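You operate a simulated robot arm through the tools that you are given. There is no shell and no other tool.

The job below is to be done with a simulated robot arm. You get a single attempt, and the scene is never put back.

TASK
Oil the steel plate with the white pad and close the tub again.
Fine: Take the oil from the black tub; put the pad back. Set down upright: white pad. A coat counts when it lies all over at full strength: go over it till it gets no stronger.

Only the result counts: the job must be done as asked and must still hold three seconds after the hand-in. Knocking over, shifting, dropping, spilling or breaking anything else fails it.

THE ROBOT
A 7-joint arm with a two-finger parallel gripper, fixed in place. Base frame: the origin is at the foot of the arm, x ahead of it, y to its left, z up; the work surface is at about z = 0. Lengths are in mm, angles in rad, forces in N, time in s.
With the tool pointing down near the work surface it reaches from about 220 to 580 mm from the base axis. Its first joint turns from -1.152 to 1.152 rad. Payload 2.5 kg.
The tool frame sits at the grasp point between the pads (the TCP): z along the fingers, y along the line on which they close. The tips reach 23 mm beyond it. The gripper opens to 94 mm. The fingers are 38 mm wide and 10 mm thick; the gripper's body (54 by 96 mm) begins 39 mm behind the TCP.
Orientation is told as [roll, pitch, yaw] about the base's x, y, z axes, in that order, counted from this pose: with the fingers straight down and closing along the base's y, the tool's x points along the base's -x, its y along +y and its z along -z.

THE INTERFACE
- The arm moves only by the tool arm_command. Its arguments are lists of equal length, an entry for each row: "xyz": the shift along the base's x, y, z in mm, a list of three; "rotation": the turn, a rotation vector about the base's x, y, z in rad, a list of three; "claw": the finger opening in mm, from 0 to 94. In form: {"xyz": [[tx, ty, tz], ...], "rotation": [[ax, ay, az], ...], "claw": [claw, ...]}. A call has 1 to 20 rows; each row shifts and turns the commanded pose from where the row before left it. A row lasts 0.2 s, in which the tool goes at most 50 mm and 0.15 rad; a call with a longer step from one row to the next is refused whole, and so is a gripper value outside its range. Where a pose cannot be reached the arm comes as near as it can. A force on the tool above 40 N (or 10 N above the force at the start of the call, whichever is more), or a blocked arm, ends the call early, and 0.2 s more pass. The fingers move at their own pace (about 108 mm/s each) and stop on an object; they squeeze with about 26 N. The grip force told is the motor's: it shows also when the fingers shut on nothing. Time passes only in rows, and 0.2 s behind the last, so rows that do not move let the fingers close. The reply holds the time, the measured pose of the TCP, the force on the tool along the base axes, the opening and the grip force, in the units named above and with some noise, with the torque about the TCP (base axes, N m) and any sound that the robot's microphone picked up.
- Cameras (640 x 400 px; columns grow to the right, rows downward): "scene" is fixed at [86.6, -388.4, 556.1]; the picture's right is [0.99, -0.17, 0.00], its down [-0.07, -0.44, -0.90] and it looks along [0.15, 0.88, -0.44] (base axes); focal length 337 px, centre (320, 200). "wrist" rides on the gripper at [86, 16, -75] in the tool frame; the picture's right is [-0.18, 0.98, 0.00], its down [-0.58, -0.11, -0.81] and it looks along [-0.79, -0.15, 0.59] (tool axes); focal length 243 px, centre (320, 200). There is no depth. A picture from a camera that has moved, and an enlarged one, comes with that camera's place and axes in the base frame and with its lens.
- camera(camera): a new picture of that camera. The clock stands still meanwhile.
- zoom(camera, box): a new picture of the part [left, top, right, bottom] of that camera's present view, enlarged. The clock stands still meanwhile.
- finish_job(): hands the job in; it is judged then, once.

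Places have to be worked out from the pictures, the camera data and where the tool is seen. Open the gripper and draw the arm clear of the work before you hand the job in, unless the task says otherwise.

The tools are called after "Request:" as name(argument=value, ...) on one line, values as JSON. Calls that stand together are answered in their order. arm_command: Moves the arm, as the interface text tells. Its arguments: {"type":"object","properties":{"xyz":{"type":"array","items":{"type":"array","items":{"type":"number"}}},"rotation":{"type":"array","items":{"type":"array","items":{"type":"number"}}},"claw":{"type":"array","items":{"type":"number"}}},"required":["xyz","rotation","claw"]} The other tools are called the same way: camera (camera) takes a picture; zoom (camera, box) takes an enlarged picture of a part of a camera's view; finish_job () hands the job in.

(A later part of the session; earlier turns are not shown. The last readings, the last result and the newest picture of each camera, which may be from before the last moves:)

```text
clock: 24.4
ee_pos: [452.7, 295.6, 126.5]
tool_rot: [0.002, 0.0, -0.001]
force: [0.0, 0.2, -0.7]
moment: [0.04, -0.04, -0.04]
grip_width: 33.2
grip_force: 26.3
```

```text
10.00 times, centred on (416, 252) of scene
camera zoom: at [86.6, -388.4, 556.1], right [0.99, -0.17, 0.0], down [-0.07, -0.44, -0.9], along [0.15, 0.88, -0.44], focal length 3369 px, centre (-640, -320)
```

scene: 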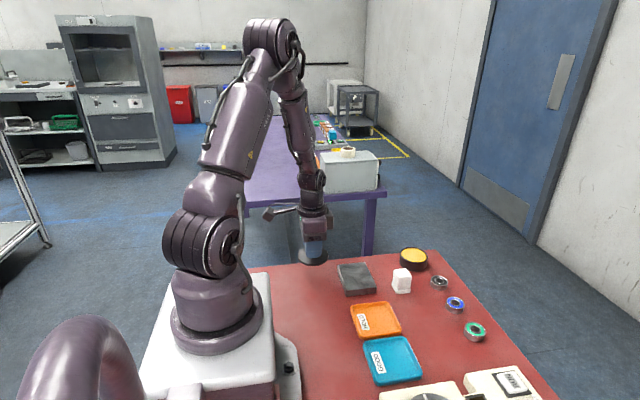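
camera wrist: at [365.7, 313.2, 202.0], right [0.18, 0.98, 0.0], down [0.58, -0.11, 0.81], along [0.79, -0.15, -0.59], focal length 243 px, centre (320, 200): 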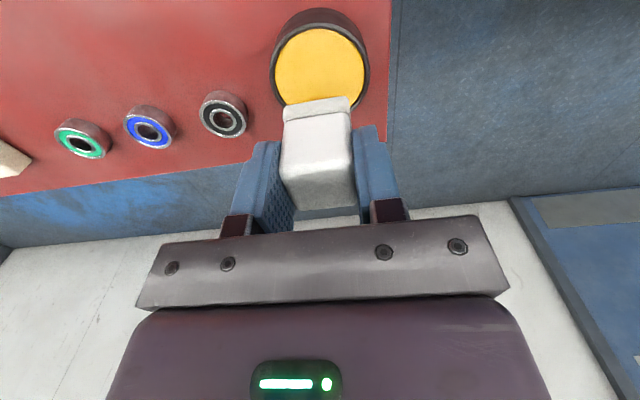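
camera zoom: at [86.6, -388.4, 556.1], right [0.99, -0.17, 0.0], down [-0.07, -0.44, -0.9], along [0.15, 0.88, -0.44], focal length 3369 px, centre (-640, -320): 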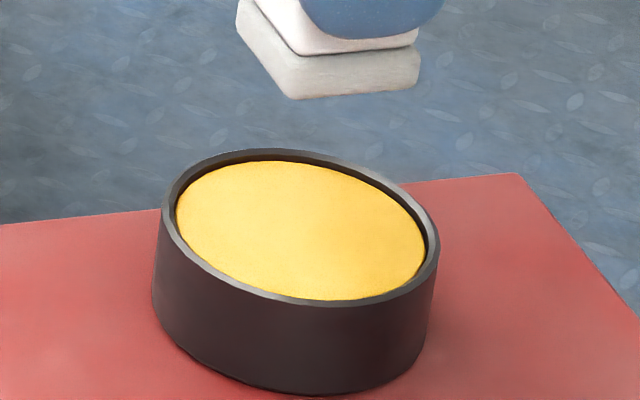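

The tub centre is at about (454, 294.9), right below the pad, and the oil surface is just under the rim. I lower the pad toward the oil.

Request:
arm_command(xyz=[[0.5, 0, -15], [0, 0, -15], [0, 0, -10], [0, 0, -5], [0, 0, 0]], rotation=[[0, 0, 0], [0, 0, 0], [0, 0, 0], [0, 0, 0], [0, 0, 0]], claw=[22, 22, 22, 22, 22])

Request:
zoom(camera="scene", box=[384, 232, 448, 272])

Request:
zoom(camera="wrist", box=[220, 20, 420, 145])

```text
clock: 25.6
ee_pos: [453.6, 294.0, 80.0]
tool_rot: [0.0, 0.0, 0.002]
force: [0.6, 0.6, -0.3]
moment: [-0.02, 0.01, 0.02]
grip_width: 33.1
grip_force: 25.7
```

```text
10.00 times, centred on (416, 252) of scene
camera zoom: at [86.6, -388.4, 556.1], right [0.99, -0.17, 0.0], down [-0.07, -0.44, -0.9], along [0.15, 0.88, -0.44], focal length 3369 px, centre (-640, -320)
```

zoom: 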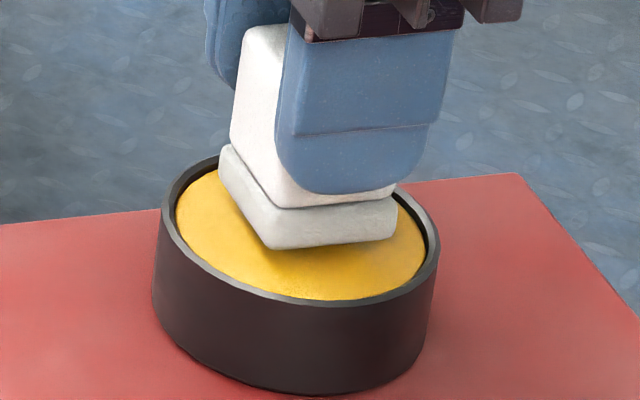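

```text
3.20 times, centred on (320, 82) of wrist
camera zoom: at [366.2, 312.7, 155.6], right [0.18, 0.98, 0.0], down [0.58, -0.11, 0.81], along [0.79, -0.15, -0.59], focal length 776 px, centre (320, 576)
```

zoom: 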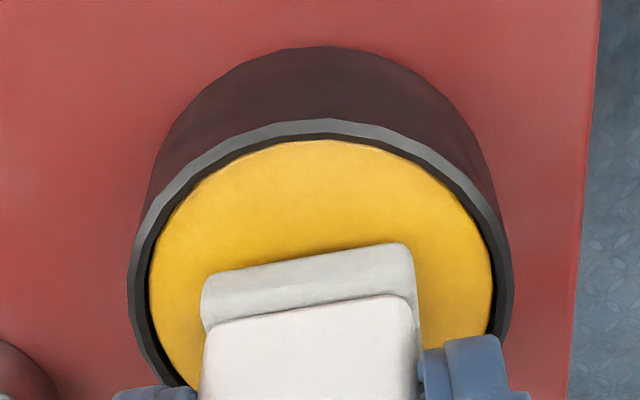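

The pad is well centred in the tub and just above the oil. I lower it in small steps.

Request:
arm_command(xyz=[[0, 0, -2], [0, 0, -2], [0, 0, 0]], rotation=[[0, 0, 0], [0, 0, 0], [0, 0, 0]], claw=[22, 22, 22])

Request:
zoom(camera="scene", box=[384, 232, 448, 272])

```text
clock: 26.4
ee_pos: [453.1, 294.2, 76.4]
tool_rot: [0.0, 0.0, 0.001]
force: [-0.2, -0.3, -0.4]
moment: [0.0, -0.02, -0.03]
grip_width: 33.0
grip_force: 25.8
```

```text
10.00 times, centred on (416, 252) of scene
camera zoom: at [86.6, -388.4, 556.1], right [0.99, -0.17, 0.0], down [-0.07, -0.44, -0.9], along [0.15, 0.88, -0.44], focal length 3369 px, centre (-640, -320)
```

zoom: 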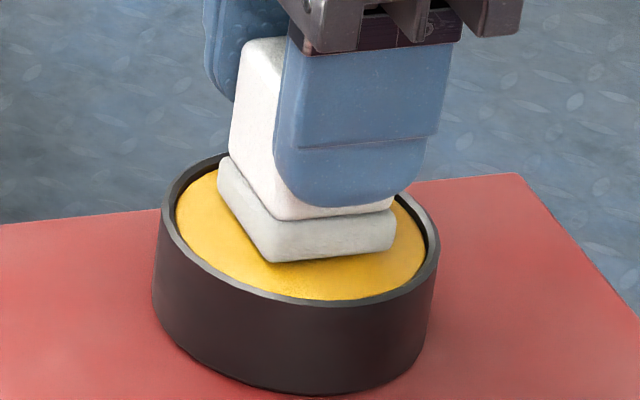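

Request:
arm_command(xyz=[[0, 0, -1.5], [0, 0, -1.5], [0, 0, 0]], rotation=[[0, 0, 0], [0, 0, 0], [0, 0, 0]], claw=[22, 22, 22])

Request:
zoom(camera="scene", box=[384, 232, 448, 272])

```text
clock: 27.2
ee_pos: [453.6, 296.6, 75.1]
tool_rot: [0.0, 0.001, 0.001]
force: [-1.3, -0.7, 0.9]
moment: [-0.03, 0.0, 0.01]
grip_width: 33.3
grip_force: 25.9
```

```text
10.00 times, centred on (416, 252) of scene
camera zoom: at [86.6, -388.4, 556.1], right [0.99, -0.17, 0.0], down [-0.07, -0.44, -0.9], along [0.15, 0.88, -0.44], focal length 3369 px, centre (-640, -320)
```

zoom: 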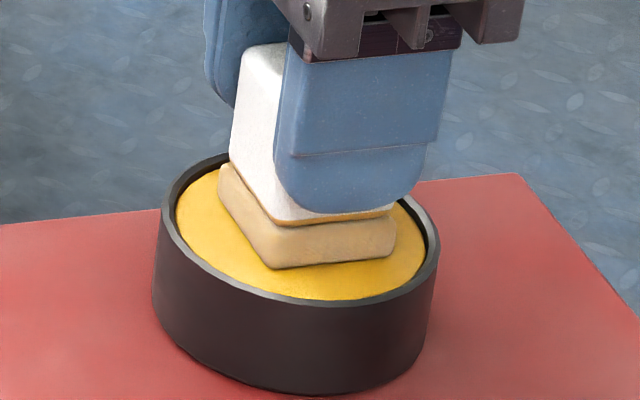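

The pad's base turned tan, so it is taking up oil. I press 1 mm more and hold a moment to see whether it gets fuller.

Request:
arm_command(xyz=[[0, 0, -1], [0, 0, 0], [0, 0, 0], [0, 0, 0], [0, 0, 0]], rotation=[[0, 0, 0], [0, 0, 0], [0, 0, 0], [0, 0, 0], [0, 0, 0]], claw=[22, 22, 22, 22, 22])

Request:
zoom(camera="scene", box=[384, 232, 448, 272])

```text
clock: 28.4
ee_pos: [453.9, 295.0, 74.5]
tool_rot: [0.002, -0.003, 0.0]
force: [-1.2, -2.3, 16.4]
moment: [-0.09, 0.07, 0.02]
grip_width: 33.1
grip_force: 26.6
```

```text
10.00 times, centred on (416, 252) of scene
camera zoom: at [86.5, -388.4, 556.0], right [0.99, -0.17, 0.0], down [-0.07, -0.44, -0.9], along [0.15, 0.88, -0.44], focal length 3369 px, centre (-640, -320)
```

zoom: 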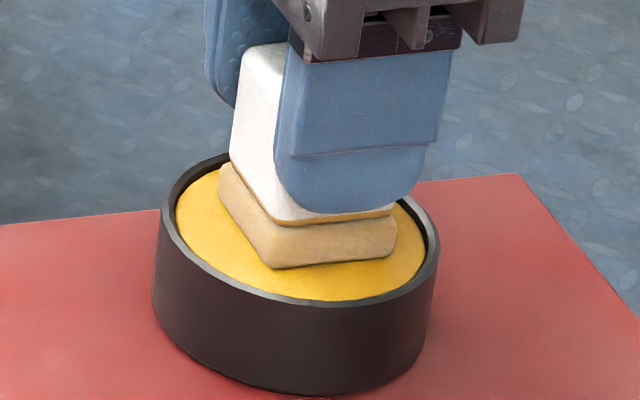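

The oil surface is firm under the pad (16 N at this height), and the pad looks loaded. I lift out and carry it over toward the plate.

Request:
arm_command(xyz=[[0, 0, 3], [0, 0, 5], [0, 0, 15], [0, 0, 30], [0, 0, 0], [-20, -4, 0], [-36, -8, 0], [-37, -8, 0], [-37, -8, 0], [-37, -8, 0], [-37, -8, 0], [0, 0, 0]], rotation=[[0, 0, 0], [0, 0, 0], [0, 0, 0], [0, 0, 0], [0, 0, 0], [0, 0, 0], [0, 0, 0], [0, 0, 0], [0, 0, 0], [0, 0, 0], [0, 0, 0], [0, 0, 0]], claw=[22, 22, 22, 22, 22, 22, 22, 22, 22, 22, 22, 22])

Request:
camera(camera="wrist")

Request:
zoom(camera="scene", box=[320, 220, 480, 320])

```text
clock: 31.0
ee_pos: [249.6, 254.4, 125.1]
tool_rot: [0.0, 0.0, 0.0]
force: [0.7, -0.3, -0.4]
moment: [-0.01, -0.01, 0.0]
grip_width: 32.8
grip_force: 25.7
```

```text
taken
camera wrist: at [162.0, 271.9, 199.8], right [0.18, 0.98, 0.0], down [0.58, -0.11, 0.81], along [0.79, -0.15, -0.59], focal length 243 px, centre (320, 200)
```

wrist: 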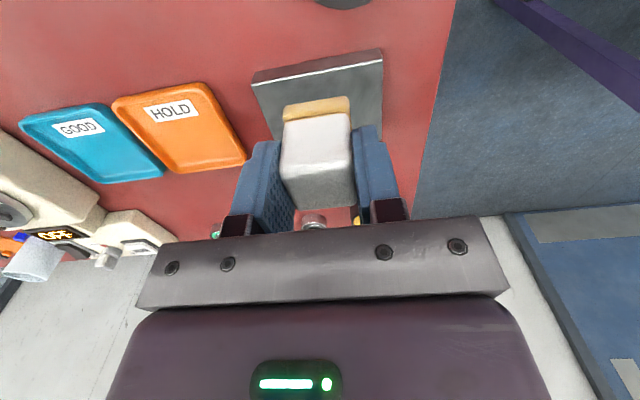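

```text
4.00 times, centred on (400, 270) of scene
camera zoom: at [86.6, -388.4, 556.1], right [0.99, -0.17, 0.0], down [-0.07, -0.44, -0.9], along [0.15, 0.88, -0.44], focal length 1348 px, centre (0, -80)
```

zoom: 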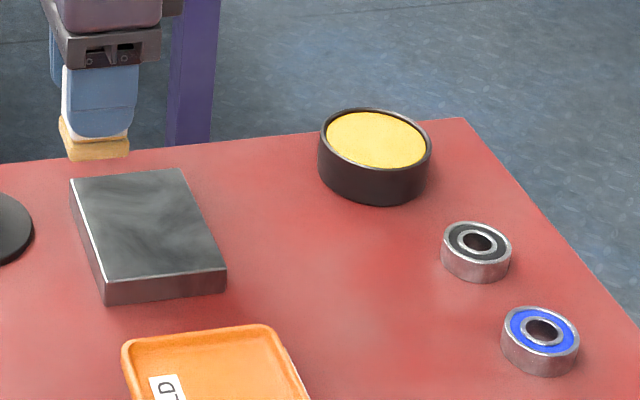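

The pad base is yellow and loaded. I zoom in on the plate in the wrist view to fix its edges.

Request:
zoom(camera="wrist", box=[230, 40, 406, 150])

Request:
zoom(camera="scene", box=[328, 252, 392, 302])

```text
3.64 times, centred on (318, 95) of wrist
camera zoom: at [162.0, 271.9, 199.8], right [0.18, 0.98, 0.0], down [0.58, -0.11, 0.81], along [0.79, -0.15, -0.59], focal length 882 px, centre (327, 582)
```

zoom: 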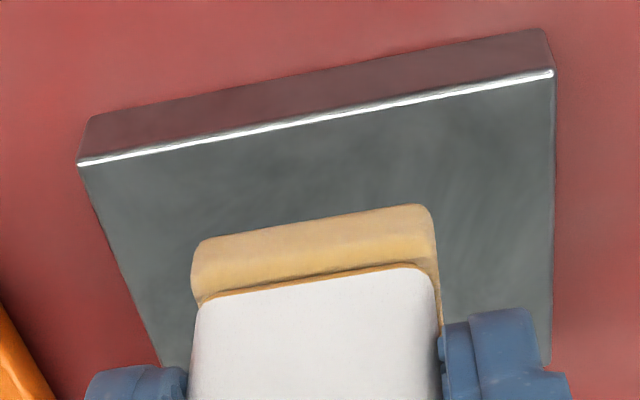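

```text
8.00 times, centred on (360, 277) of scene
camera zoom: at [86.6, -388.4, 556.1], right [0.99, -0.17, 0.0], down [-0.07, -0.44, -0.9], along [0.15, 0.88, -0.44], focal length 2695 px, centre (0, -416)
```

zoom: 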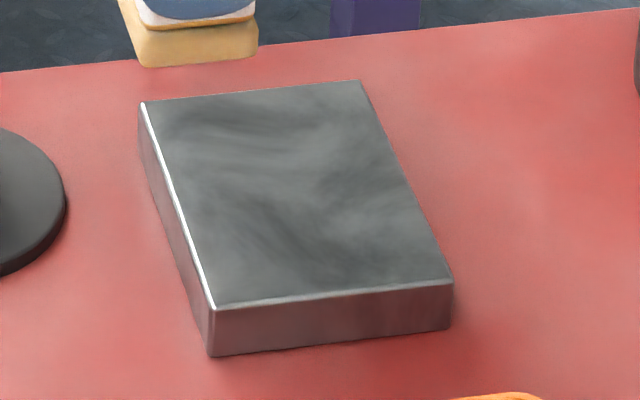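

The plate spans about x 250–321 and y 198–297, with its top about 18 mm above the table. I move over its centre and lower toward contact, expected at TCP z≈63.

Request:
arm_command(xyz=[[18, -2, -15], [17, -1.8, -15], [0, 0, -15], [0, 0, -8], [0, 0, -4], [0, 0, 0]], rotation=[[0, 0, 0], [0, 0, 0], [0, 0, 0], [0, 0, 0], [0, 0, 0], [0, 0, 0]], claw=[22, 22, 22, 22, 22, 22])

Request:
zoom(camera="scene", box=[320, 230, 416, 300])

```text
clock: 32.4
ee_pos: [285.3, 248.8, 67.9]
tool_rot: [-0.001, 0.0, 0.0]
force: [-0.6, 0.0, 0.3]
moment: [0.02, 0.0, 0.03]
grip_width: 33.2
grip_force: 25.8
```

```text
5.71 times, centred on (368, 265) of scene
camera zoom: at [86.6, -388.4, 556.1], right [0.99, -0.17, 0.0], down [-0.07, -0.44, -0.9], along [0.15, 0.88, -0.44], focal length 1925 px, centre (46, -171)
```

zoom: 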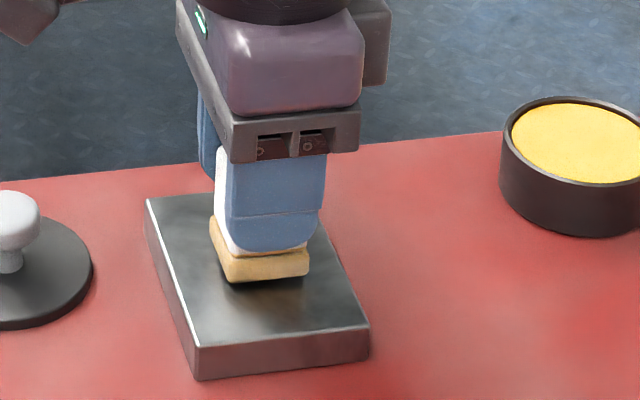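

Commanded z is 68 with no contact yet. I lower in small steps.

Request:
arm_command(xyz=[[0, 0, -1.5], [0, 0, -1], [0, 0, 0]], rotation=[[0, 0, 0], [0, 0, 0], [0, 0, 0]], claw=[22, 22, 22])

```text
clock: 33.2
ee_pos: [284.6, 249.8, 66.4]
tool_rot: [0.0, 0.001, 0.0]
force: [-0.3, 1.1, 1.5]
moment: [0.01, 0.04, -0.03]
grip_width: 33.2
grip_force: 25.9
```

Request:
arm_command(xyz=[[0, 0, -1], [0, 0, 0]], rotation=[[0, 0, 0], [0, 0, 0]], claw=[22, 22])

Request:
zoom(camera="scene", box=[320, 230, 416, 300])

```text
clock: 33.8
ee_pos: [285.1, 249.1, 66.0]
tool_rot: [0.0, 0.001, 0.001]
force: [-5.4, -2.4, 20.0]
moment: [-0.11, 0.14, 0.01]
grip_width: 33.2
grip_force: 26.3
```

```text
5.71 times, centred on (368, 265) of scene
camera zoom: at [86.5, -388.4, 556.0], right [0.99, -0.17, 0.0], down [-0.07, -0.44, -0.9], along [0.15, 0.88, -0.44], focal length 1925 px, centre (46, -171)
```

zoom: 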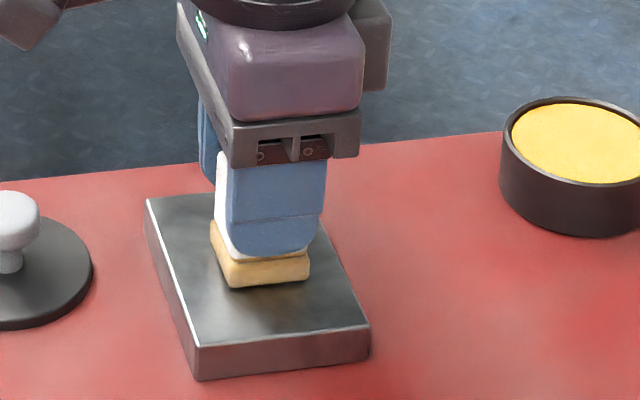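

Contact starts at z≈65.5, and at 64.6 it reads 20 N. I back off to about 8 N and wipe the left lane.

Request:
arm_command(xyz=[[0, 0, 0.5], [-7, 0, 0], [-7, 0, 0], [-8, 0, 0], [0, -10, 0], [0, -13, 0], [0, -14, 0], [0, 10, 0], [0, 15, 0], [0, 15, 0], [0, 15, 0], [0, 10, 0], [0, 10, 0], [0, 0, 0]], rotation=[[0, 0, 0], [0, 0, 0], [0, 0, 0], [0, 0, 0], [0, 0, 0], [0, 0, 0], [0, 0, 0], [0, 0, 0], [0, 0, 0], [0, 0, 0], [0, 0, 0], [0, 0, 0], [0, 0, 0], [0, 0, 0]], claw=[22, 22, 22, 22, 22, 22, 22, 22, 22, 22, 22, 22, 22, 22])

Request:
zoom(camera="scene", box=[320, 230, 416, 300])

Request:
zoom(camera="wrist", box=[200, 75, 440, 225])

```text
clock: 36.8
ee_pos: [262.5, 284.7, 66.9]
tool_rot: [0.001, 0.0, -0.002]
force: [-0.3, 0.2, -0.2]
moment: [-0.04, 0.01, 0.05]
grip_width: 32.8
grip_force: 25.6
```

```text
5.71 times, centred on (368, 265) of scene
camera zoom: at [86.6, -388.4, 556.1], right [0.99, -0.17, 0.0], down [-0.07, -0.44, -0.9], along [0.15, 0.88, -0.44], focal length 1925 px, centre (46, -171)
```

zoom: 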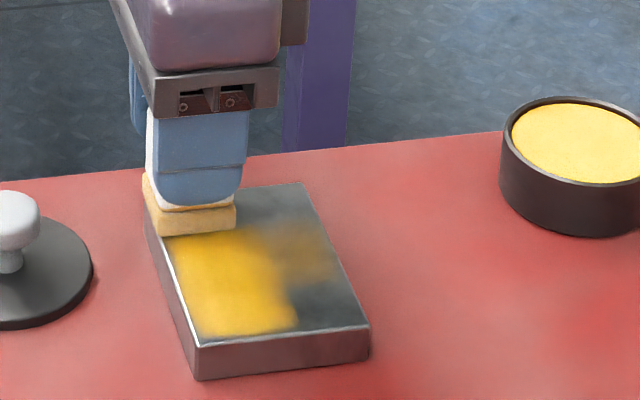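

```text
2.67 times, centred on (320, 150) of wrist
camera zoom: at [175.3, 303.2, 141.5], right [0.18, 0.98, 0.0], down [0.58, -0.11, 0.81], along [0.79, -0.15, -0.59], focal length 647 px, centre (320, 333)
```

zoom: 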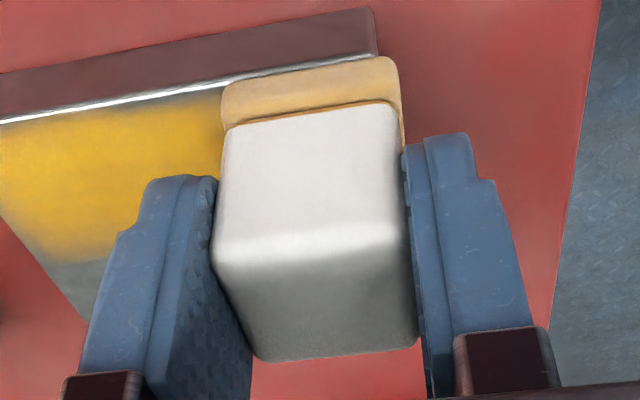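

The coat shows up clearly. It stops a few mm short of the left and front edges, and the force at the far end is near 0. I press 0.5 mm more and go over the lane again, nearer the left edge and with dwells at both ends.

Request:
arm_command(xyz=[[-2, 0, -0.5], [-2, 0, 0], [0, 0, 0]], rotation=[[0, 0, 0], [0, 0, 0], [0, 0, 0]], claw=[22, 22, 22])

```text
clock: 37.6
ee_pos: [257.7, 286.3, 66.1]
tool_rot: [0.002, -0.003, 0.0]
force: [2.3, 0.4, 6.8]
moment: [-0.04, -0.18, 0.0]
grip_width: 33.2
grip_force: 26.5
```

The force is now 6.8 N. I sweep to mid-lane and check the force there.

Request:
arm_command(xyz=[[0, -9, 0.2], [0, -10, 0], [0, -10, 0], [0, -9, 0]], rotation=[[0, 0, 0], [0, 0, 0], [0, 0, 0], [0, 0, 0]], claw=[22, 22, 22, 22])

```text
clock: 38.6
ee_pos: [257.9, 248.9, 67.0]
tool_rot: [0.0, 0.002, -0.001]
force: [-0.1, 3.2, 8.0]
moment: [0.11, -0.03, 0.0]
grip_width: 33.2
grip_force: 26.4
```

The force is 8 N with 3 N of drag, which is gentle enough. I continue to the front end, dwell, and come back.

Request:
arm_command(xyz=[[0, -10, 0], [0, -10, 0], [0, -10, 0], [0, -6, 0], [0, -5, 0], [0, 0, 0]], rotation=[[0, 0, 0], [0, 0, 0], [0, 0, 0], [0, 0, 0], [0, 0, 0], [0, 0, 0]], claw=[22, 22, 22, 22, 22, 22])

Request:
zoom(camera="scene", box=[320, 230, 416, 300])

Request:
zoom(camera="wrist", box=[200, 75, 440, 225])

```text
clock: 40.0
ee_pos: [257.9, 206.8, 66.0]
tool_rot: [-0.001, 0.0, 0.0]
force: [0.1, 3.5, 8.0]
moment: [0.15, -0.01, 0.04]
grip_width: 33.3
grip_force: 25.8
```

```text
5.71 times, centred on (368, 265) of scene
camera zoom: at [86.6, -388.4, 556.1], right [0.99, -0.17, 0.0], down [-0.07, -0.44, -0.9], along [0.15, 0.88, -0.44], focal length 1925 px, centre (46, -171)
```

zoom: 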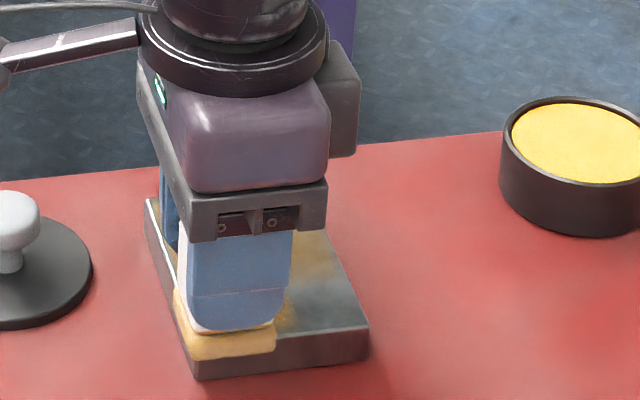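

```text
2.67 times, centred on (320, 150) of wrist
camera zoom: at [171.4, 224.7, 140.6], right [0.18, 0.98, 0.0], down [0.58, -0.11, 0.81], along [0.79, -0.15, -0.59], focal length 647 px, centre (320, 333)
```

zoom: 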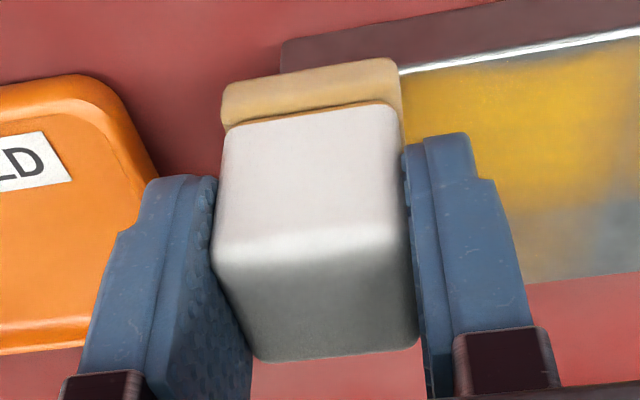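

The pad overhangs the front and left edges slightly, as wanted. I sweep back along this lane and down the next one at x≈277.

Request:
arm_command(xyz=[[0, 8, 0], [0, 10, 0], [0, 10, 0], [0, 10, 0], [0, 10, 0], [0, 10, -0.1], [0, 10, -0.1], [0, 8, 0], [0, 4, 0], [0, 0, 0], [9, 0, 0], [9, 0, 0], [0, -9, 0], [0, -10, 0.1], [0, -10, 0.1], [0, -10, 0], [0, -10, 0], [0, -10, 0], [0, -10, 0], [0, -10, 0]], rotation=[[0, 0, 0], [0, 0, 0], [0, 0, 0], [0, 0, 0], [0, 0, 0], [0, 0, 0], [0, 0, 0], [0, 0, 0], [0, 0, 0], [0, 0, 0], [0, 0, 0], [0, 0, 0], [0, 0, 0], [0, 0, 0], [0, 0, 0], [0, 0, 0], [0, 0, 0], [0, 0, 0], [0, 0, 0], [0, 0, 0]], claw=[22, 22, 22, 22, 22, 22, 22, 22, 22, 22, 22, 22, 22, 22, 22, 22, 22, 22, 22, 22])

Request:
zoom(camera="scene", box=[320, 230, 416, 300])

Request:
camera(camera="wrist")

```text
clock: 44.2
ee_pos: [277.0, 207.3, 66.7]
tool_rot: [-0.001, -0.001, 0.001]
force: [-0.3, 0.0, -0.7]
moment: [-0.01, 0.02, -0.02]
grip_width: 33.2
grip_force: 25.7
```

```text
5.71 times, centred on (368, 265) of scene
camera zoom: at [86.6, -388.4, 556.1], right [0.99, -0.17, 0.0], down [-0.07, -0.44, -0.9], along [0.15, 0.88, -0.44], focal length 1925 px, centre (46, -171)
```

zoom: 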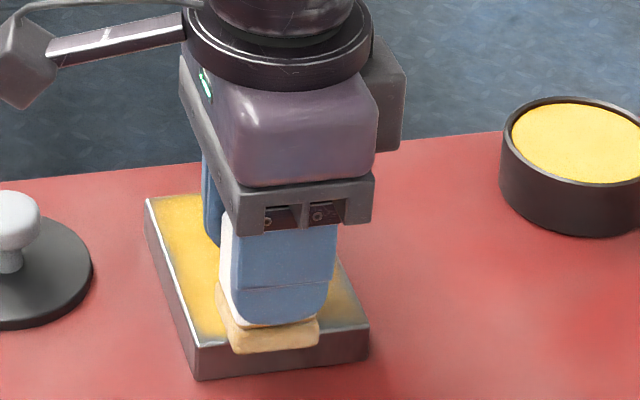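

```text
taken
camera wrist: at [189.4, 225.1, 140.9], right [0.18, 0.98, 0.0], down [0.58, -0.11, 0.81], along [0.79, -0.15, -0.59], focal length 243 px, centre (320, 200)
```

wrist: 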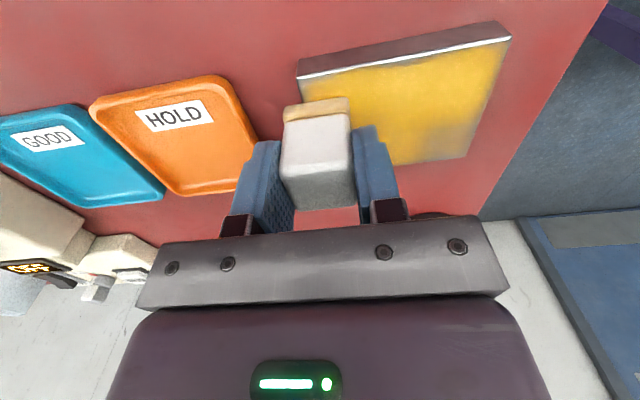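

The left two lanes look well coated. Contact is light here (about 0 N), so I press 0.4 mm more and check.

Request:
arm_command(xyz=[[0, 0, -0.4], [0, 0, 0]], rotation=[[0, 0, 0], [0, 0, 0]], claw=[22, 22])

Request:
zoom(camera="wrist", box=[270, 10, 530, 172])

```text
clock: 44.8
ee_pos: [275.3, 207.7, 66.1]
tool_rot: [0.001, -0.001, 0.0]
force: [0.1, 0.0, 0.7]
moment: [-0.02, 0.0, 0.01]
grip_width: 33.2
grip_force: 25.5
```

```text
2.46 times, centred on (400, 91) of wrist
camera zoom: at [189.0, 225.4, 140.6], right [0.18, 0.98, 0.0], down [0.58, -0.11, 0.81], along [0.79, -0.15, -0.59], focal length 597 px, centre (123, 468)
```

zoom: 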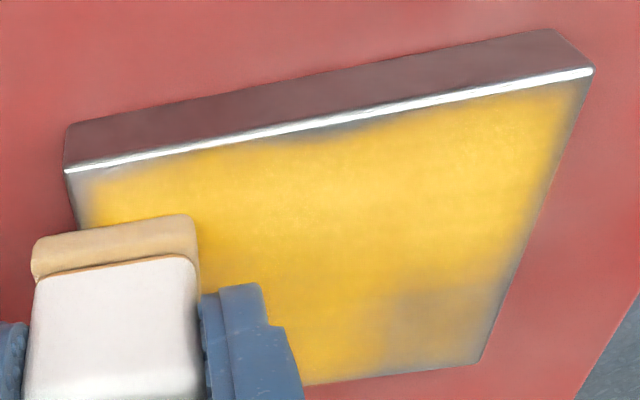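

The coat is strong in the middle of the lanes and thin at the very edges. I press further here until there is a few newtons of contact.

Request:
arm_command(xyz=[[0, 0, -0.4], [0, 0, 0]], rotation=[[0, 0, 0], [0, 0, 0]], claw=[22, 22])

```text
clock: 45.4
ee_pos: [277.3, 207.9, 65.5]
tool_rot: [-0.001, 0.0, -0.001]
force: [-3.9, -3.5, 14.6]
moment: [-0.11, 0.09, 0.04]
grip_width: 33.2
grip_force: 25.9
```

Contact here is 14.6 N. I ease to about 8–10 N and sweep the next lane at x≈295.

Request:
arm_command(xyz=[[0, -3, 0.2], [9, 0, 0], [9, 0, 0], [0, 0, 0], [0, 9, 0], [0, 10, 0], [0, 10, 0], [0, 10, 0], [0, 10, 0]], rotation=[[0, 0, 0], [0, 0, 0], [0, 0, 0], [0, 0, 0], [0, 0, 0], [0, 0, 0], [0, 0, 0], [0, 0, 0], [0, 0, 0]], claw=[22, 22, 22, 22, 22, 22, 22, 22, 22])

```text
clock: 47.4
ee_pos: [291.7, 254.8, 65.9]
tool_rot: [0.0, -0.002, 0.002]
force: [0.2, -2.9, 8.0]
moment: [-0.08, -0.04, 0.06]
grip_width: 33.0
grip_force: 25.3
```

A steady 8 N. I continue to the far end.

Request:
arm_command(xyz=[[0, 10, 0], [0, 10, 0], [0, 10, 0], [0, 6, 0], [0, 0, 0]], rotation=[[0, 0, 0], [0, 0, 0], [0, 0, 0], [0, 0, 0], [0, 0, 0]], claw=[22, 22, 22, 22, 22])

Request:
zoom(camera="scene", box=[320, 230, 416, 300])

Request:
zoom(camera="wrist", box=[160, 40, 400, 190])

```text
clock: 48.6
ee_pos: [294.8, 290.7, 65.3]
tool_rot: [0.0, 0.001, -0.001]
force: [-0.5, -4.7, 10.4]
moment: [-0.15, 0.02, -0.01]
grip_width: 32.9
grip_force: 26.0
```

```text
5.71 times, centred on (368, 265) of scene
camera zoom: at [86.5, -388.4, 556.0], right [0.99, -0.17, 0.0], down [-0.07, -0.44, -0.9], along [0.15, 0.88, -0.44], focal length 1925 px, centre (46, -171)
```

zoom: 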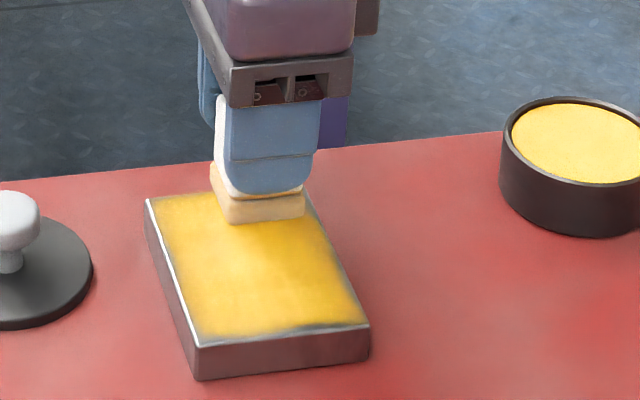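

```text
2.67 times, centred on (280, 115) of wrist
camera zoom: at [207.7, 307.2, 140.3], right [0.18, 0.98, 0.0], down [0.58, -0.11, 0.81], along [0.79, -0.15, -0.59], focal length 647 px, centre (427, 427)
```

zoom: 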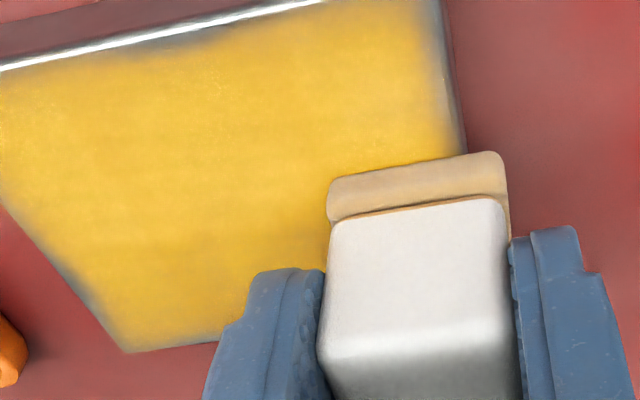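

Coverage is very good, with thin spots only along the edges. I run a perimeter pass, first to x≈309 and down the right side.

Request:
arm_command(xyz=[[7, 0, 0], [7, 0, 0], [0, 0, 0], [0, -9, 0], [0, -10, 0], [0, -10, 0], [0, -10, 0], [0, -10, 0], [0, -10, 0], [0, -10, 0], [0, -10, 0], [0, -7, 0], [0, 0, 0]], rotation=[[0, 0, 0], [0, 0, 0], [0, 0, 0], [0, 0, 0], [0, 0, 0], [0, 0, 0], [0, 0, 0], [0, 0, 0], [0, 0, 0], [0, 0, 0], [0, 0, 0], [0, 0, 0], [0, 0, 0]], claw=[22, 22, 22, 22, 22, 22, 22, 22, 22, 22, 22, 22, 22])

Request:
zoom(camera="scene", box=[320, 230, 416, 300])

Request:
camera(camera="wrist")

```text
clock: 51.4
ee_pos: [308.9, 204.8, 66.4]
tool_rot: [0.002, -0.001, 0.0]
force: [0.3, 4.9, 14.5]
moment: [0.29, 0.03, 0.02]
grip_width: 33.2
grip_force: 25.8
```

```text
5.71 times, centred on (368, 265) of scene
camera zoom: at [86.5, -388.4, 556.0], right [0.99, -0.17, 0.0], down [-0.07, -0.44, -0.9], along [0.15, 0.88, -0.44], focal length 1925 px, centre (46, -171)
```

zoom: 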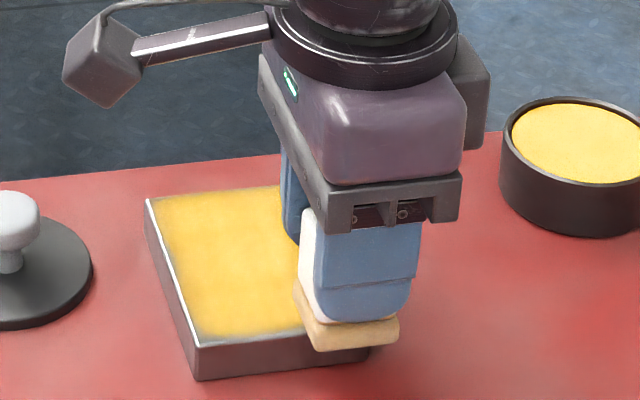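

```text
taken
camera wrist: at [222.0, 221.5, 140.1], right [0.18, 0.98, 0.0], down [0.58, -0.11, 0.81], along [0.79, -0.15, -0.59], focal length 243 px, centre (320, 200)
```

wrist: 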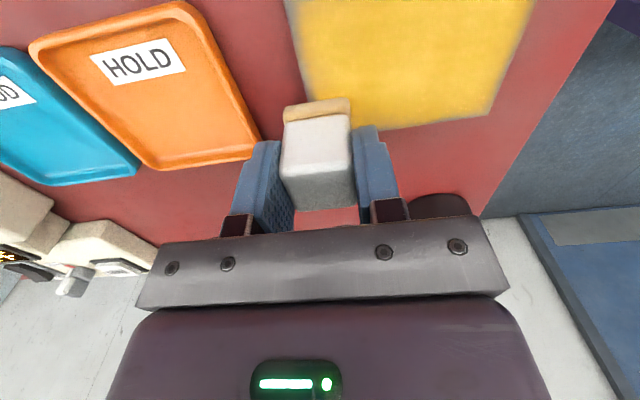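

The plate has not moved. I ease off 0.2 mm and sweep along the front edge to the left side.

Request:
arm_command(xyz=[[0, 1, 0.2], [-8, 0, 0], [-10, 0, 0], [-10, 0, 0], [-10, 0, 0], [-10, 0, 0], [-7, 0, 0], [0, 0, 0]], rotation=[[0, 0, 0], [0, 0, 0], [0, 0, 0], [0, 0, 0], [0, 0, 0], [0, 0, 0], [0, 0, 0], [0, 0, 0]], claw=[22, 22, 22, 22, 22, 22, 22, 22])

Request:
zoom(camera="scene", box=[320, 230, 416, 300])

Request:
zoom(camera="wrist", box=[240, 0, 560, 200])

```text
clock: 53.2
ee_pos: [253.8, 206.1, 65.7]
tool_rot: [0.001, 0.001, 0.002]
force: [5.7, 0.2, 15.8]
moment: [0.03, -0.33, -0.04]
grip_width: 33.2
grip_force: 26.3
```

```text
5.71 times, centred on (368, 265) of scene
camera zoom: at [86.5, -388.4, 556.0], right [0.99, -0.17, 0.0], down [-0.07, -0.44, -0.9], along [0.15, 0.88, -0.44], focal length 1925 px, centre (46, -171)
```

zoom: 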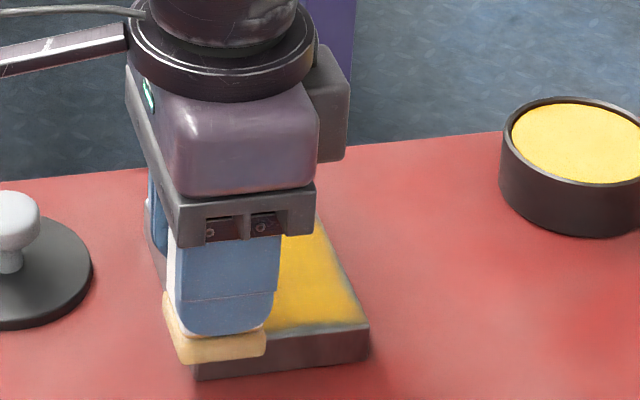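

```text
2.00 times, centred on (400, 100) of wrist
camera zoom: at [166.6, 223.4, 140.1], right [0.18, 0.98, 0.0], down [0.58, -0.11, 0.81], along [0.79, -0.15, -0.59], focal length 485 px, centre (160, 400)
```

zoom: 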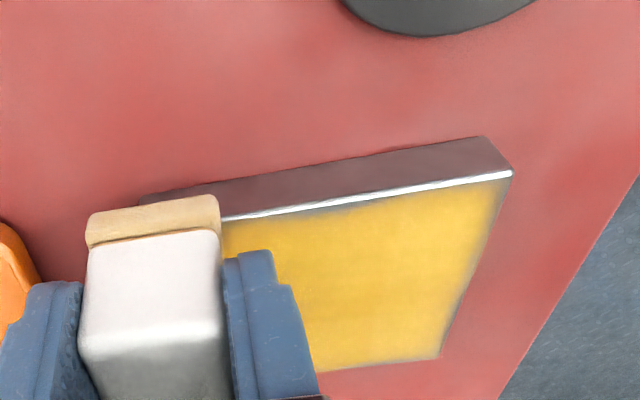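

The force is a bit high (16 N), so I ease 0.2 mm and sweep up the left edge.

Request:
arm_command(xyz=[[0, 2, 0.2], [0, 10, 0], [0, 10, 0], [0, 10, 0], [0, 10, 0], [0, 10, -0.1], [0, 10, 0], [0, 10, -0.1], [0, 10, 0], [0, 5, 0], [0, 0, 0]], rotation=[[0, 0, 0], [0, 0, 0], [0, 0, 0], [0, 0, 0], [0, 0, 0], [0, 0, 0], [0, 0, 0], [0, 0, 0], [0, 0, 0], [0, 0, 0], [0, 0, 0]], claw=[22, 22, 22, 22, 22, 22, 22, 22, 22, 22, 22])

Request:
zoom(camera="scene", box=[320, 230, 416, 300])

Request:
zoom(camera="wrist", box=[80, 0, 400, 200])

```text
clock: 55.6
ee_pos: [253.6, 292.1, 65.0]
tool_rot: [0.001, -0.001, -0.001]
force: [1.9, -1.8, 9.1]
moment: [-0.07, -0.06, -0.01]
grip_width: 33.2
grip_force: 25.6
```

```text
5.71 times, centred on (368, 265) of scene
camera zoom: at [86.6, -388.4, 556.1], right [0.99, -0.17, 0.0], down [-0.07, -0.44, -0.9], along [0.15, 0.88, -0.44], focal length 1925 px, centre (46, -171)
```

zoom: 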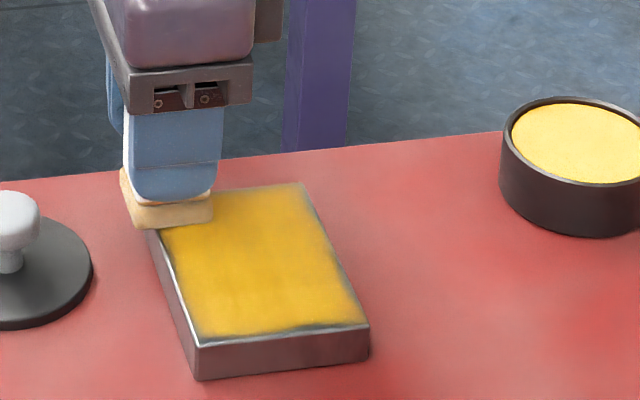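

```text
2.00 times, centred on (240, 100) of wrist
camera zoom: at [166.3, 310.4, 139.5], right [0.18, 0.98, 0.0], down [0.58, -0.11, 0.81], along [0.79, -0.15, -0.59], focal length 485 px, centre (480, 400)
```

zoom: 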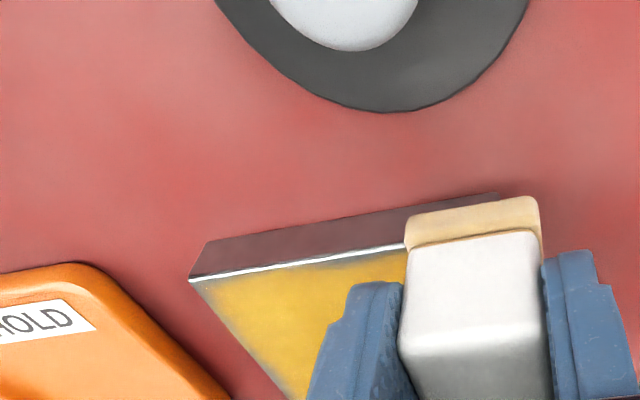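

The left edge is improving, but the front-edge strip is still thin and the pad's colour has faded a bit. I sweep along the back edge to the right, then will re-dip.

Request:
arm_command(xyz=[[8, 0, 0], [10, 0, 0], [10, 0, 0], [10, 0, 0], [10, 0, 0], [7, 0, 0], [0, 0, 0], [0, 0, 3], [0, 0, 15], [0, 0, 30], [0, 0, 0]], rotation=[[0, 0, 0], [0, 0, 0], [0, 0, 0], [0, 0, 0], [0, 0, 0], [0, 0, 0], [0, 0, 0], [0, 0, 0], [0, 0, 0], [0, 0, 0], [0, 0, 0]], claw=[22, 22, 22, 22, 22, 22, 22, 22, 22, 22, 22])

Request:
zoom(camera="scene", box=[328, 252, 392, 302])

Request:
camera(camera="wrist")

```text
clock: 58.0
ee_pos: [308.2, 293.1, 112.6]
tool_rot: [0.0, -0.001, 0.0]
force: [0.5, 0.6, -0.5]
moment: [0.0, 0.03, 0.0]
grip_width: 33.4
grip_force: 26.0
```

```text
8.00 times, centred on (360, 277) of scene
camera zoom: at [86.6, -388.4, 556.1], right [0.99, -0.17, 0.0], down [-0.07, -0.44, -0.9], along [0.15, 0.88, -0.44], focal length 2695 px, centre (0, -416)
```

zoom: 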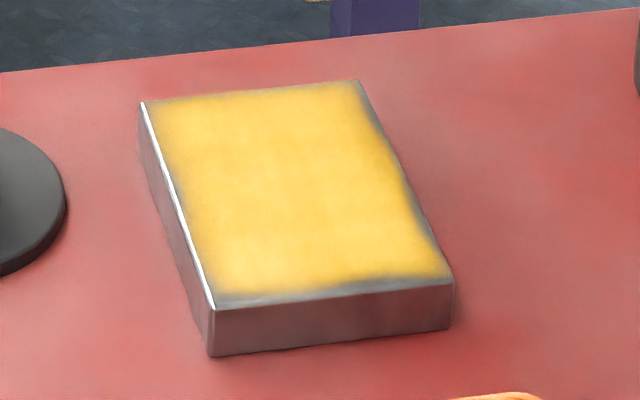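

```text
taken
camera wrist: at [221.6, 310.2, 188.2], right [0.18, 0.98, 0.0], down [0.58, -0.11, 0.81], along [0.79, -0.15, -0.59], focal length 243 px, centre (320, 200)
```

wrist: 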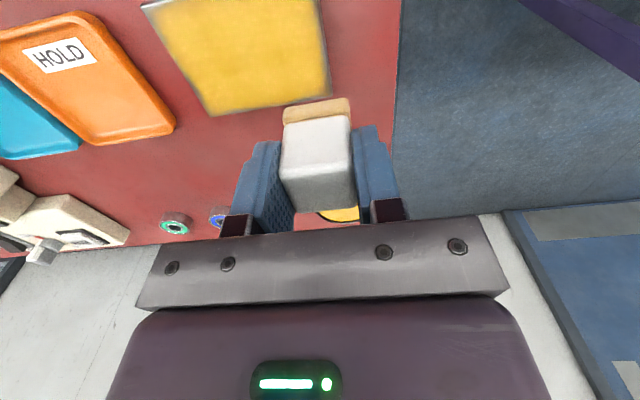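

The middle is fully coated but thin strips remain at the front, right and left edges, and the pad looks drier. I go back to the tub for more oil.

Request:
arm_command(xyz=[[24, 1, 8], [36, 1, 0], [36, 1, 0], [36, 0.8, 0], [12, 0, 0], [0, 0, 0], [0, 0, -15], [0, 0, -15], [0, 0, -10], [0, 0, -4], [0, 0, -3], [0, 0, -0.8], [0, 0, 0], [0, 0, 0], [0, 0, 0]], rotation=[[0, 0, 0], [0, 0, 0], [0, 0, 0], [0, 0, 0], [0, 0, 0], [0, 0, 0], [0, 0, 0], [0, 0, 0], [0, 0, 0], [0, 0, 0], [0, 0, 0], [0, 0, 0], [0, 0, 0], [0, 0, 0], [0, 0, 0]], claw=[22, 22, 22, 22, 22, 22, 22, 22, 22, 22, 22, 22, 22, 22, 22])

Request:
zoom(camera="scene", box=[384, 232, 448, 272])

Request:
zoom(camera="scene", box=[328, 252, 392, 302])

```text
clock: 61.2
ee_pos: [452.4, 296.3, 73.6]
tool_rot: [0.0, 0.0, -0.001]
force: [-0.5, -0.8, -0.4]
moment: [-0.01, 0.0, 0.02]
grip_width: 33.2
grip_force: 25.8
```

```text
10.00 times, centred on (416, 252) of scene
camera zoom: at [86.6, -388.4, 556.1], right [0.99, -0.17, 0.0], down [-0.07, -0.44, -0.9], along [0.15, 0.88, -0.44], focal length 3369 px, centre (-640, -320)
```

zoom: 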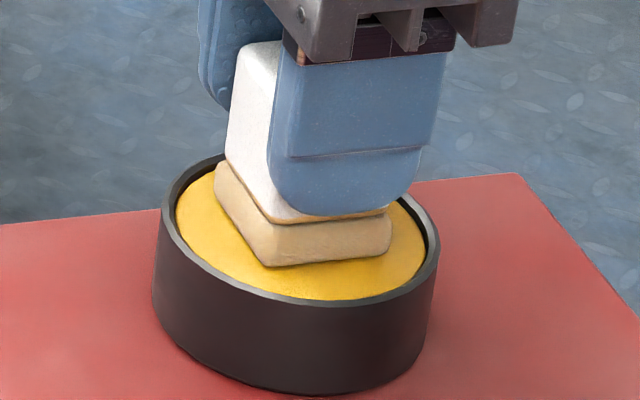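

```text
8.00 times, centred on (360, 277) of scene
camera zoom: at [86.6, -388.4, 556.1], right [0.99, -0.17, 0.0], down [-0.07, -0.44, -0.9], along [0.15, 0.88, -0.44], focal length 2695 px, centre (0, -416)
```

zoom: 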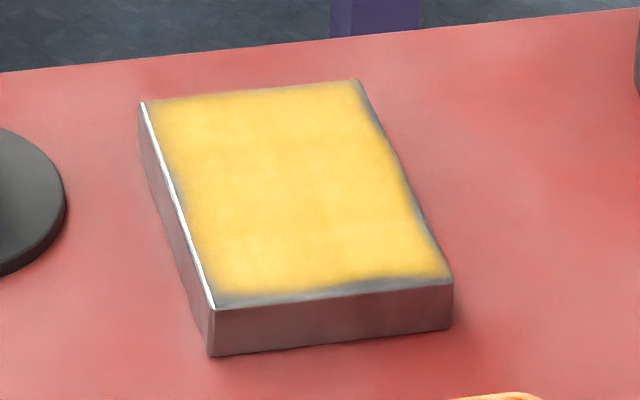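

No contact force yet in the tub, so I press down a bit more.

Request:
arm_command(xyz=[[0, 0, -0.8], [0, 0, 0], [0, 0, 0]], rotation=[[0, 0, 0], [0, 0, 0], [0, 0, 0]], claw=[22, 22, 22])

Request:
zoom(camera="scene", box=[384, 232, 448, 272])

```text
clock: 62.0
ee_pos: [453.4, 295.4, 72.5]
tool_rot: [-0.002, -0.001, 0.001]
force: [-1.4, 0.3, 2.9]
moment: [-0.03, -0.02, 0.02]
grip_width: 33.1
grip_force: 25.6
```

```text
10.00 times, centred on (416, 252) of scene
camera zoom: at [86.6, -388.4, 556.1], right [0.99, -0.17, 0.0], down [-0.07, -0.44, -0.9], along [0.15, 0.88, -0.44], focal length 3369 px, centre (-640, -320)
```

zoom: 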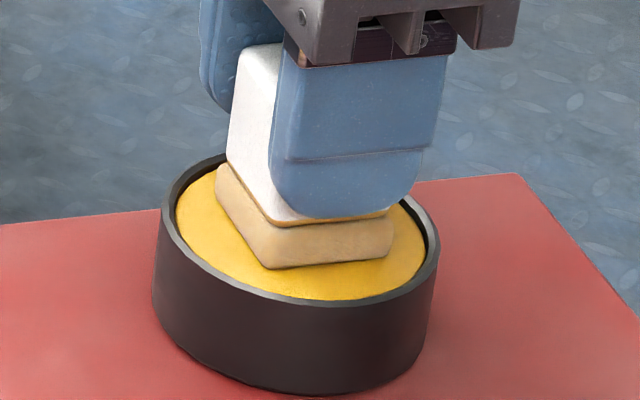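

Contact has begun and the pad is brighter. I press slightly more and hold.

Request:
arm_command(xyz=[[0, 0, -0.5], [0, 0, 0], [0, 0, 0], [0, 0, 0]], rotation=[[0, 0, 0], [0, 0, 0], [0, 0, 0], [0, 0, 0]], claw=[22, 22, 22, 22])

Request:
zoom(camera="scene", box=[384, 232, 448, 272])

```text
clock: 63.0
ee_pos: [453.5, 295.9, 72.6]
tool_rot: [0.003, -0.001, -0.001]
force: [-3.0, -2.7, 17.3]
moment: [-0.13, 0.21, 0.03]
grip_width: 33.5
grip_force: 26.5
```

```text
10.00 times, centred on (416, 252) of scene
camera zoom: at [86.5, -388.4, 556.0], right [0.99, -0.17, 0.0], down [-0.07, -0.44, -0.9], along [0.15, 0.88, -0.44], focal length 3369 px, centre (-640, -320)
```

zoom: 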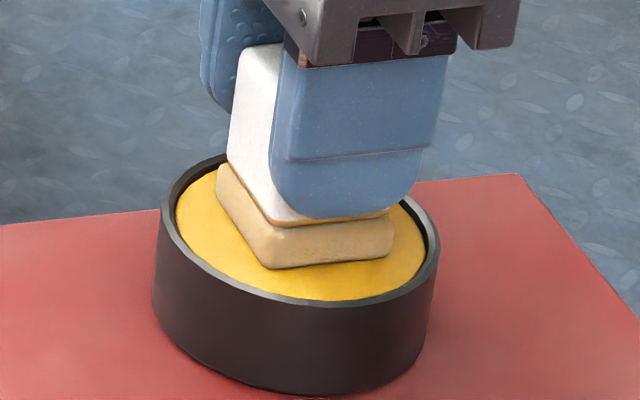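

The pad is reloaded. I lift out and go to the plate's front-right region.

Request:
arm_command(xyz=[[0, 0, 4], [0, 0, 15], [0, 0, 30], [-20, -10, 0], [-32, -18, 0], [-32, -18, 0], [-32, -18, 0], [-32, -18, 0], [-5, -0.8, 0], [0, 0, -20], [0, 0, -20], [0, 0, -10], [0, 0, -4], [0, 0, -1.3], [0, 0, 0]], rotation=[[0, 0, 0], [0, 0, 0], [0, 0, 0], [0, 0, 0], [0, 0, 0], [0, 0, 0], [0, 0, 0], [0, 0, 0], [0, 0, 0], [0, 0, 0], [0, 0, 0], [0, 0, 0], [0, 0, 0], [0, 0, 0], [0, 0, 0]], claw=[22, 22, 22, 22, 22, 22, 22, 22, 22, 22, 22, 22, 22, 22, 22])

Request:
zoom(camera="scene", box=[320, 230, 416, 300])

```text
clock: 66.2
ee_pos: [300.3, 212.3, 65.8]
tool_rot: [-0.001, 0.0, 0.0]
force: [0.5, 0.7, 0.8]
moment: [0.0, -0.01, -0.02]
grip_width: 33.1
grip_force: 25.8
```

```text
5.71 times, centred on (368, 265) of scene
camera zoom: at [86.6, -388.4, 556.1], right [0.99, -0.17, 0.0], down [-0.07, -0.44, -0.9], along [0.15, 0.88, -0.44], focal length 1925 px, centre (46, -171)
```

zoom: 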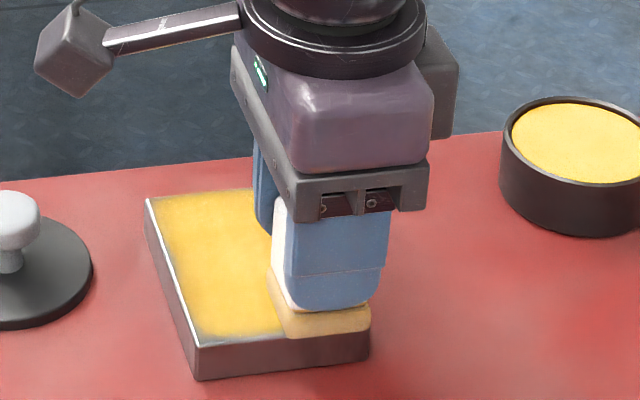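

I lower to contact.

Request:
arm_command(xyz=[[0, 0, -0.6], [0, 0, -0.3], [0, 0, 0]], rotation=[[0, 0, 0], [0, 0, 0], [0, 0, 0]], claw=[22, 22, 22])

```text
clock: 67.0
ee_pos: [299.5, 213.4, 65.5]
tool_rot: [0.0, 0.001, 0.0]
force: [-1.3, -0.3, -0.3]
moment: [-0.01, 0.01, 0.0]
grip_width: 33.0
grip_force: 25.9
```

Request:
arm_command(xyz=[[0, 0, -0.4], [0, 0, 0]], rotation=[[0, 0, 0], [0, 0, 0]], claw=[22, 22])

```text
clock: 67.6
ee_pos: [299.2, 212.9, 64.1]
tool_rot: [0.0, 0.0, 0.0]
force: [-1.6, -1.7, 4.1]
moment: [-0.07, 0.06, 0.01]
grip_width: 33.2
grip_force: 25.7
```

Contact at 4 N. I press 0.2 mm more, slide toward the front edge, sweep slowly along it to the left, and look.

Request:
arm_command(xyz=[[2, 0, -0.2], [4, -2, 0], [3, -4, 0], [0, -2, 0], [0, 0, 0], [-6, 0, 0], [-6, 0, 0], [-6, 0, 0], [-6, 0, 0], [-6, 0, 0], [-6, 0, 0], [-6, 0, 0], [-6, 0, 0], [-6, 0, 0], [0, 0, 0]], rotation=[[0, 0, 0], [0, 0, 0], [0, 0, 0], [0, 0, 0], [0, 0, 0], [0, 0, 0], [0, 0, 0], [0, 0, 0], [0, 0, 0], [0, 0, 0], [0, 0, 0], [0, 0, 0], [0, 0, 0], [0, 0, 0], [0, 0, 0]], claw=[22, 22, 22, 22, 22, 22, 22, 22, 22, 22, 22, 22, 22, 22, 22])

Request:
zoom(camera="scene", box=[328, 252, 392, 302])

Request:
zoom(camera="wrist", box=[240, 0, 560, 200])

```text
clock: 70.8
ee_pos: [255.8, 204.2, 64.5]
tool_rot: [-0.002, -0.001, 0.0]
force: [3.5, -0.3, 8.1]
moment: [0.03, -0.17, 0.01]
grip_width: 33.1
grip_force: 26.0
```

```text
8.00 times, centred on (360, 277) of scene
camera zoom: at [86.5, -388.4, 556.1], right [0.99, -0.17, 0.0], down [-0.07, -0.44, -0.9], along [0.15, 0.88, -0.44], focal length 2695 px, centre (0, -416)
```

zoom: 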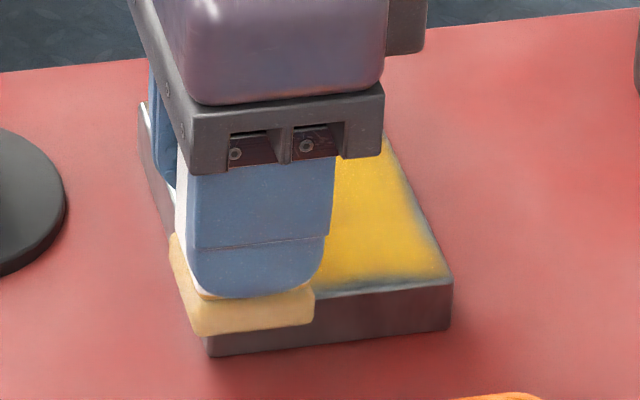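

```text
2.00 times, centred on (400, 100) of wrist
camera zoom: at [167.8, 222.4, 139.4], right [0.18, 0.98, 0.0], down [0.58, -0.11, 0.81], along [0.79, -0.15, -0.59], focal length 485 px, centre (160, 400)
```

zoom: 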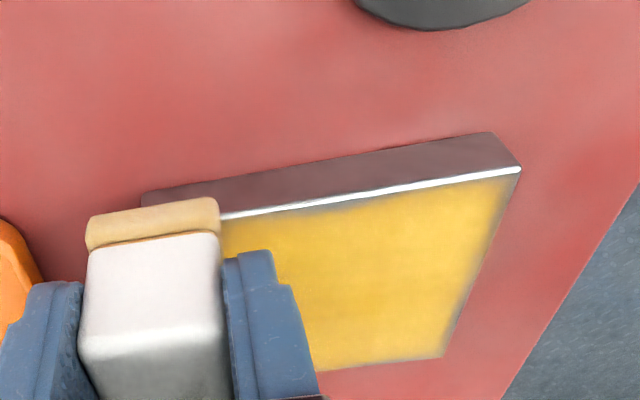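

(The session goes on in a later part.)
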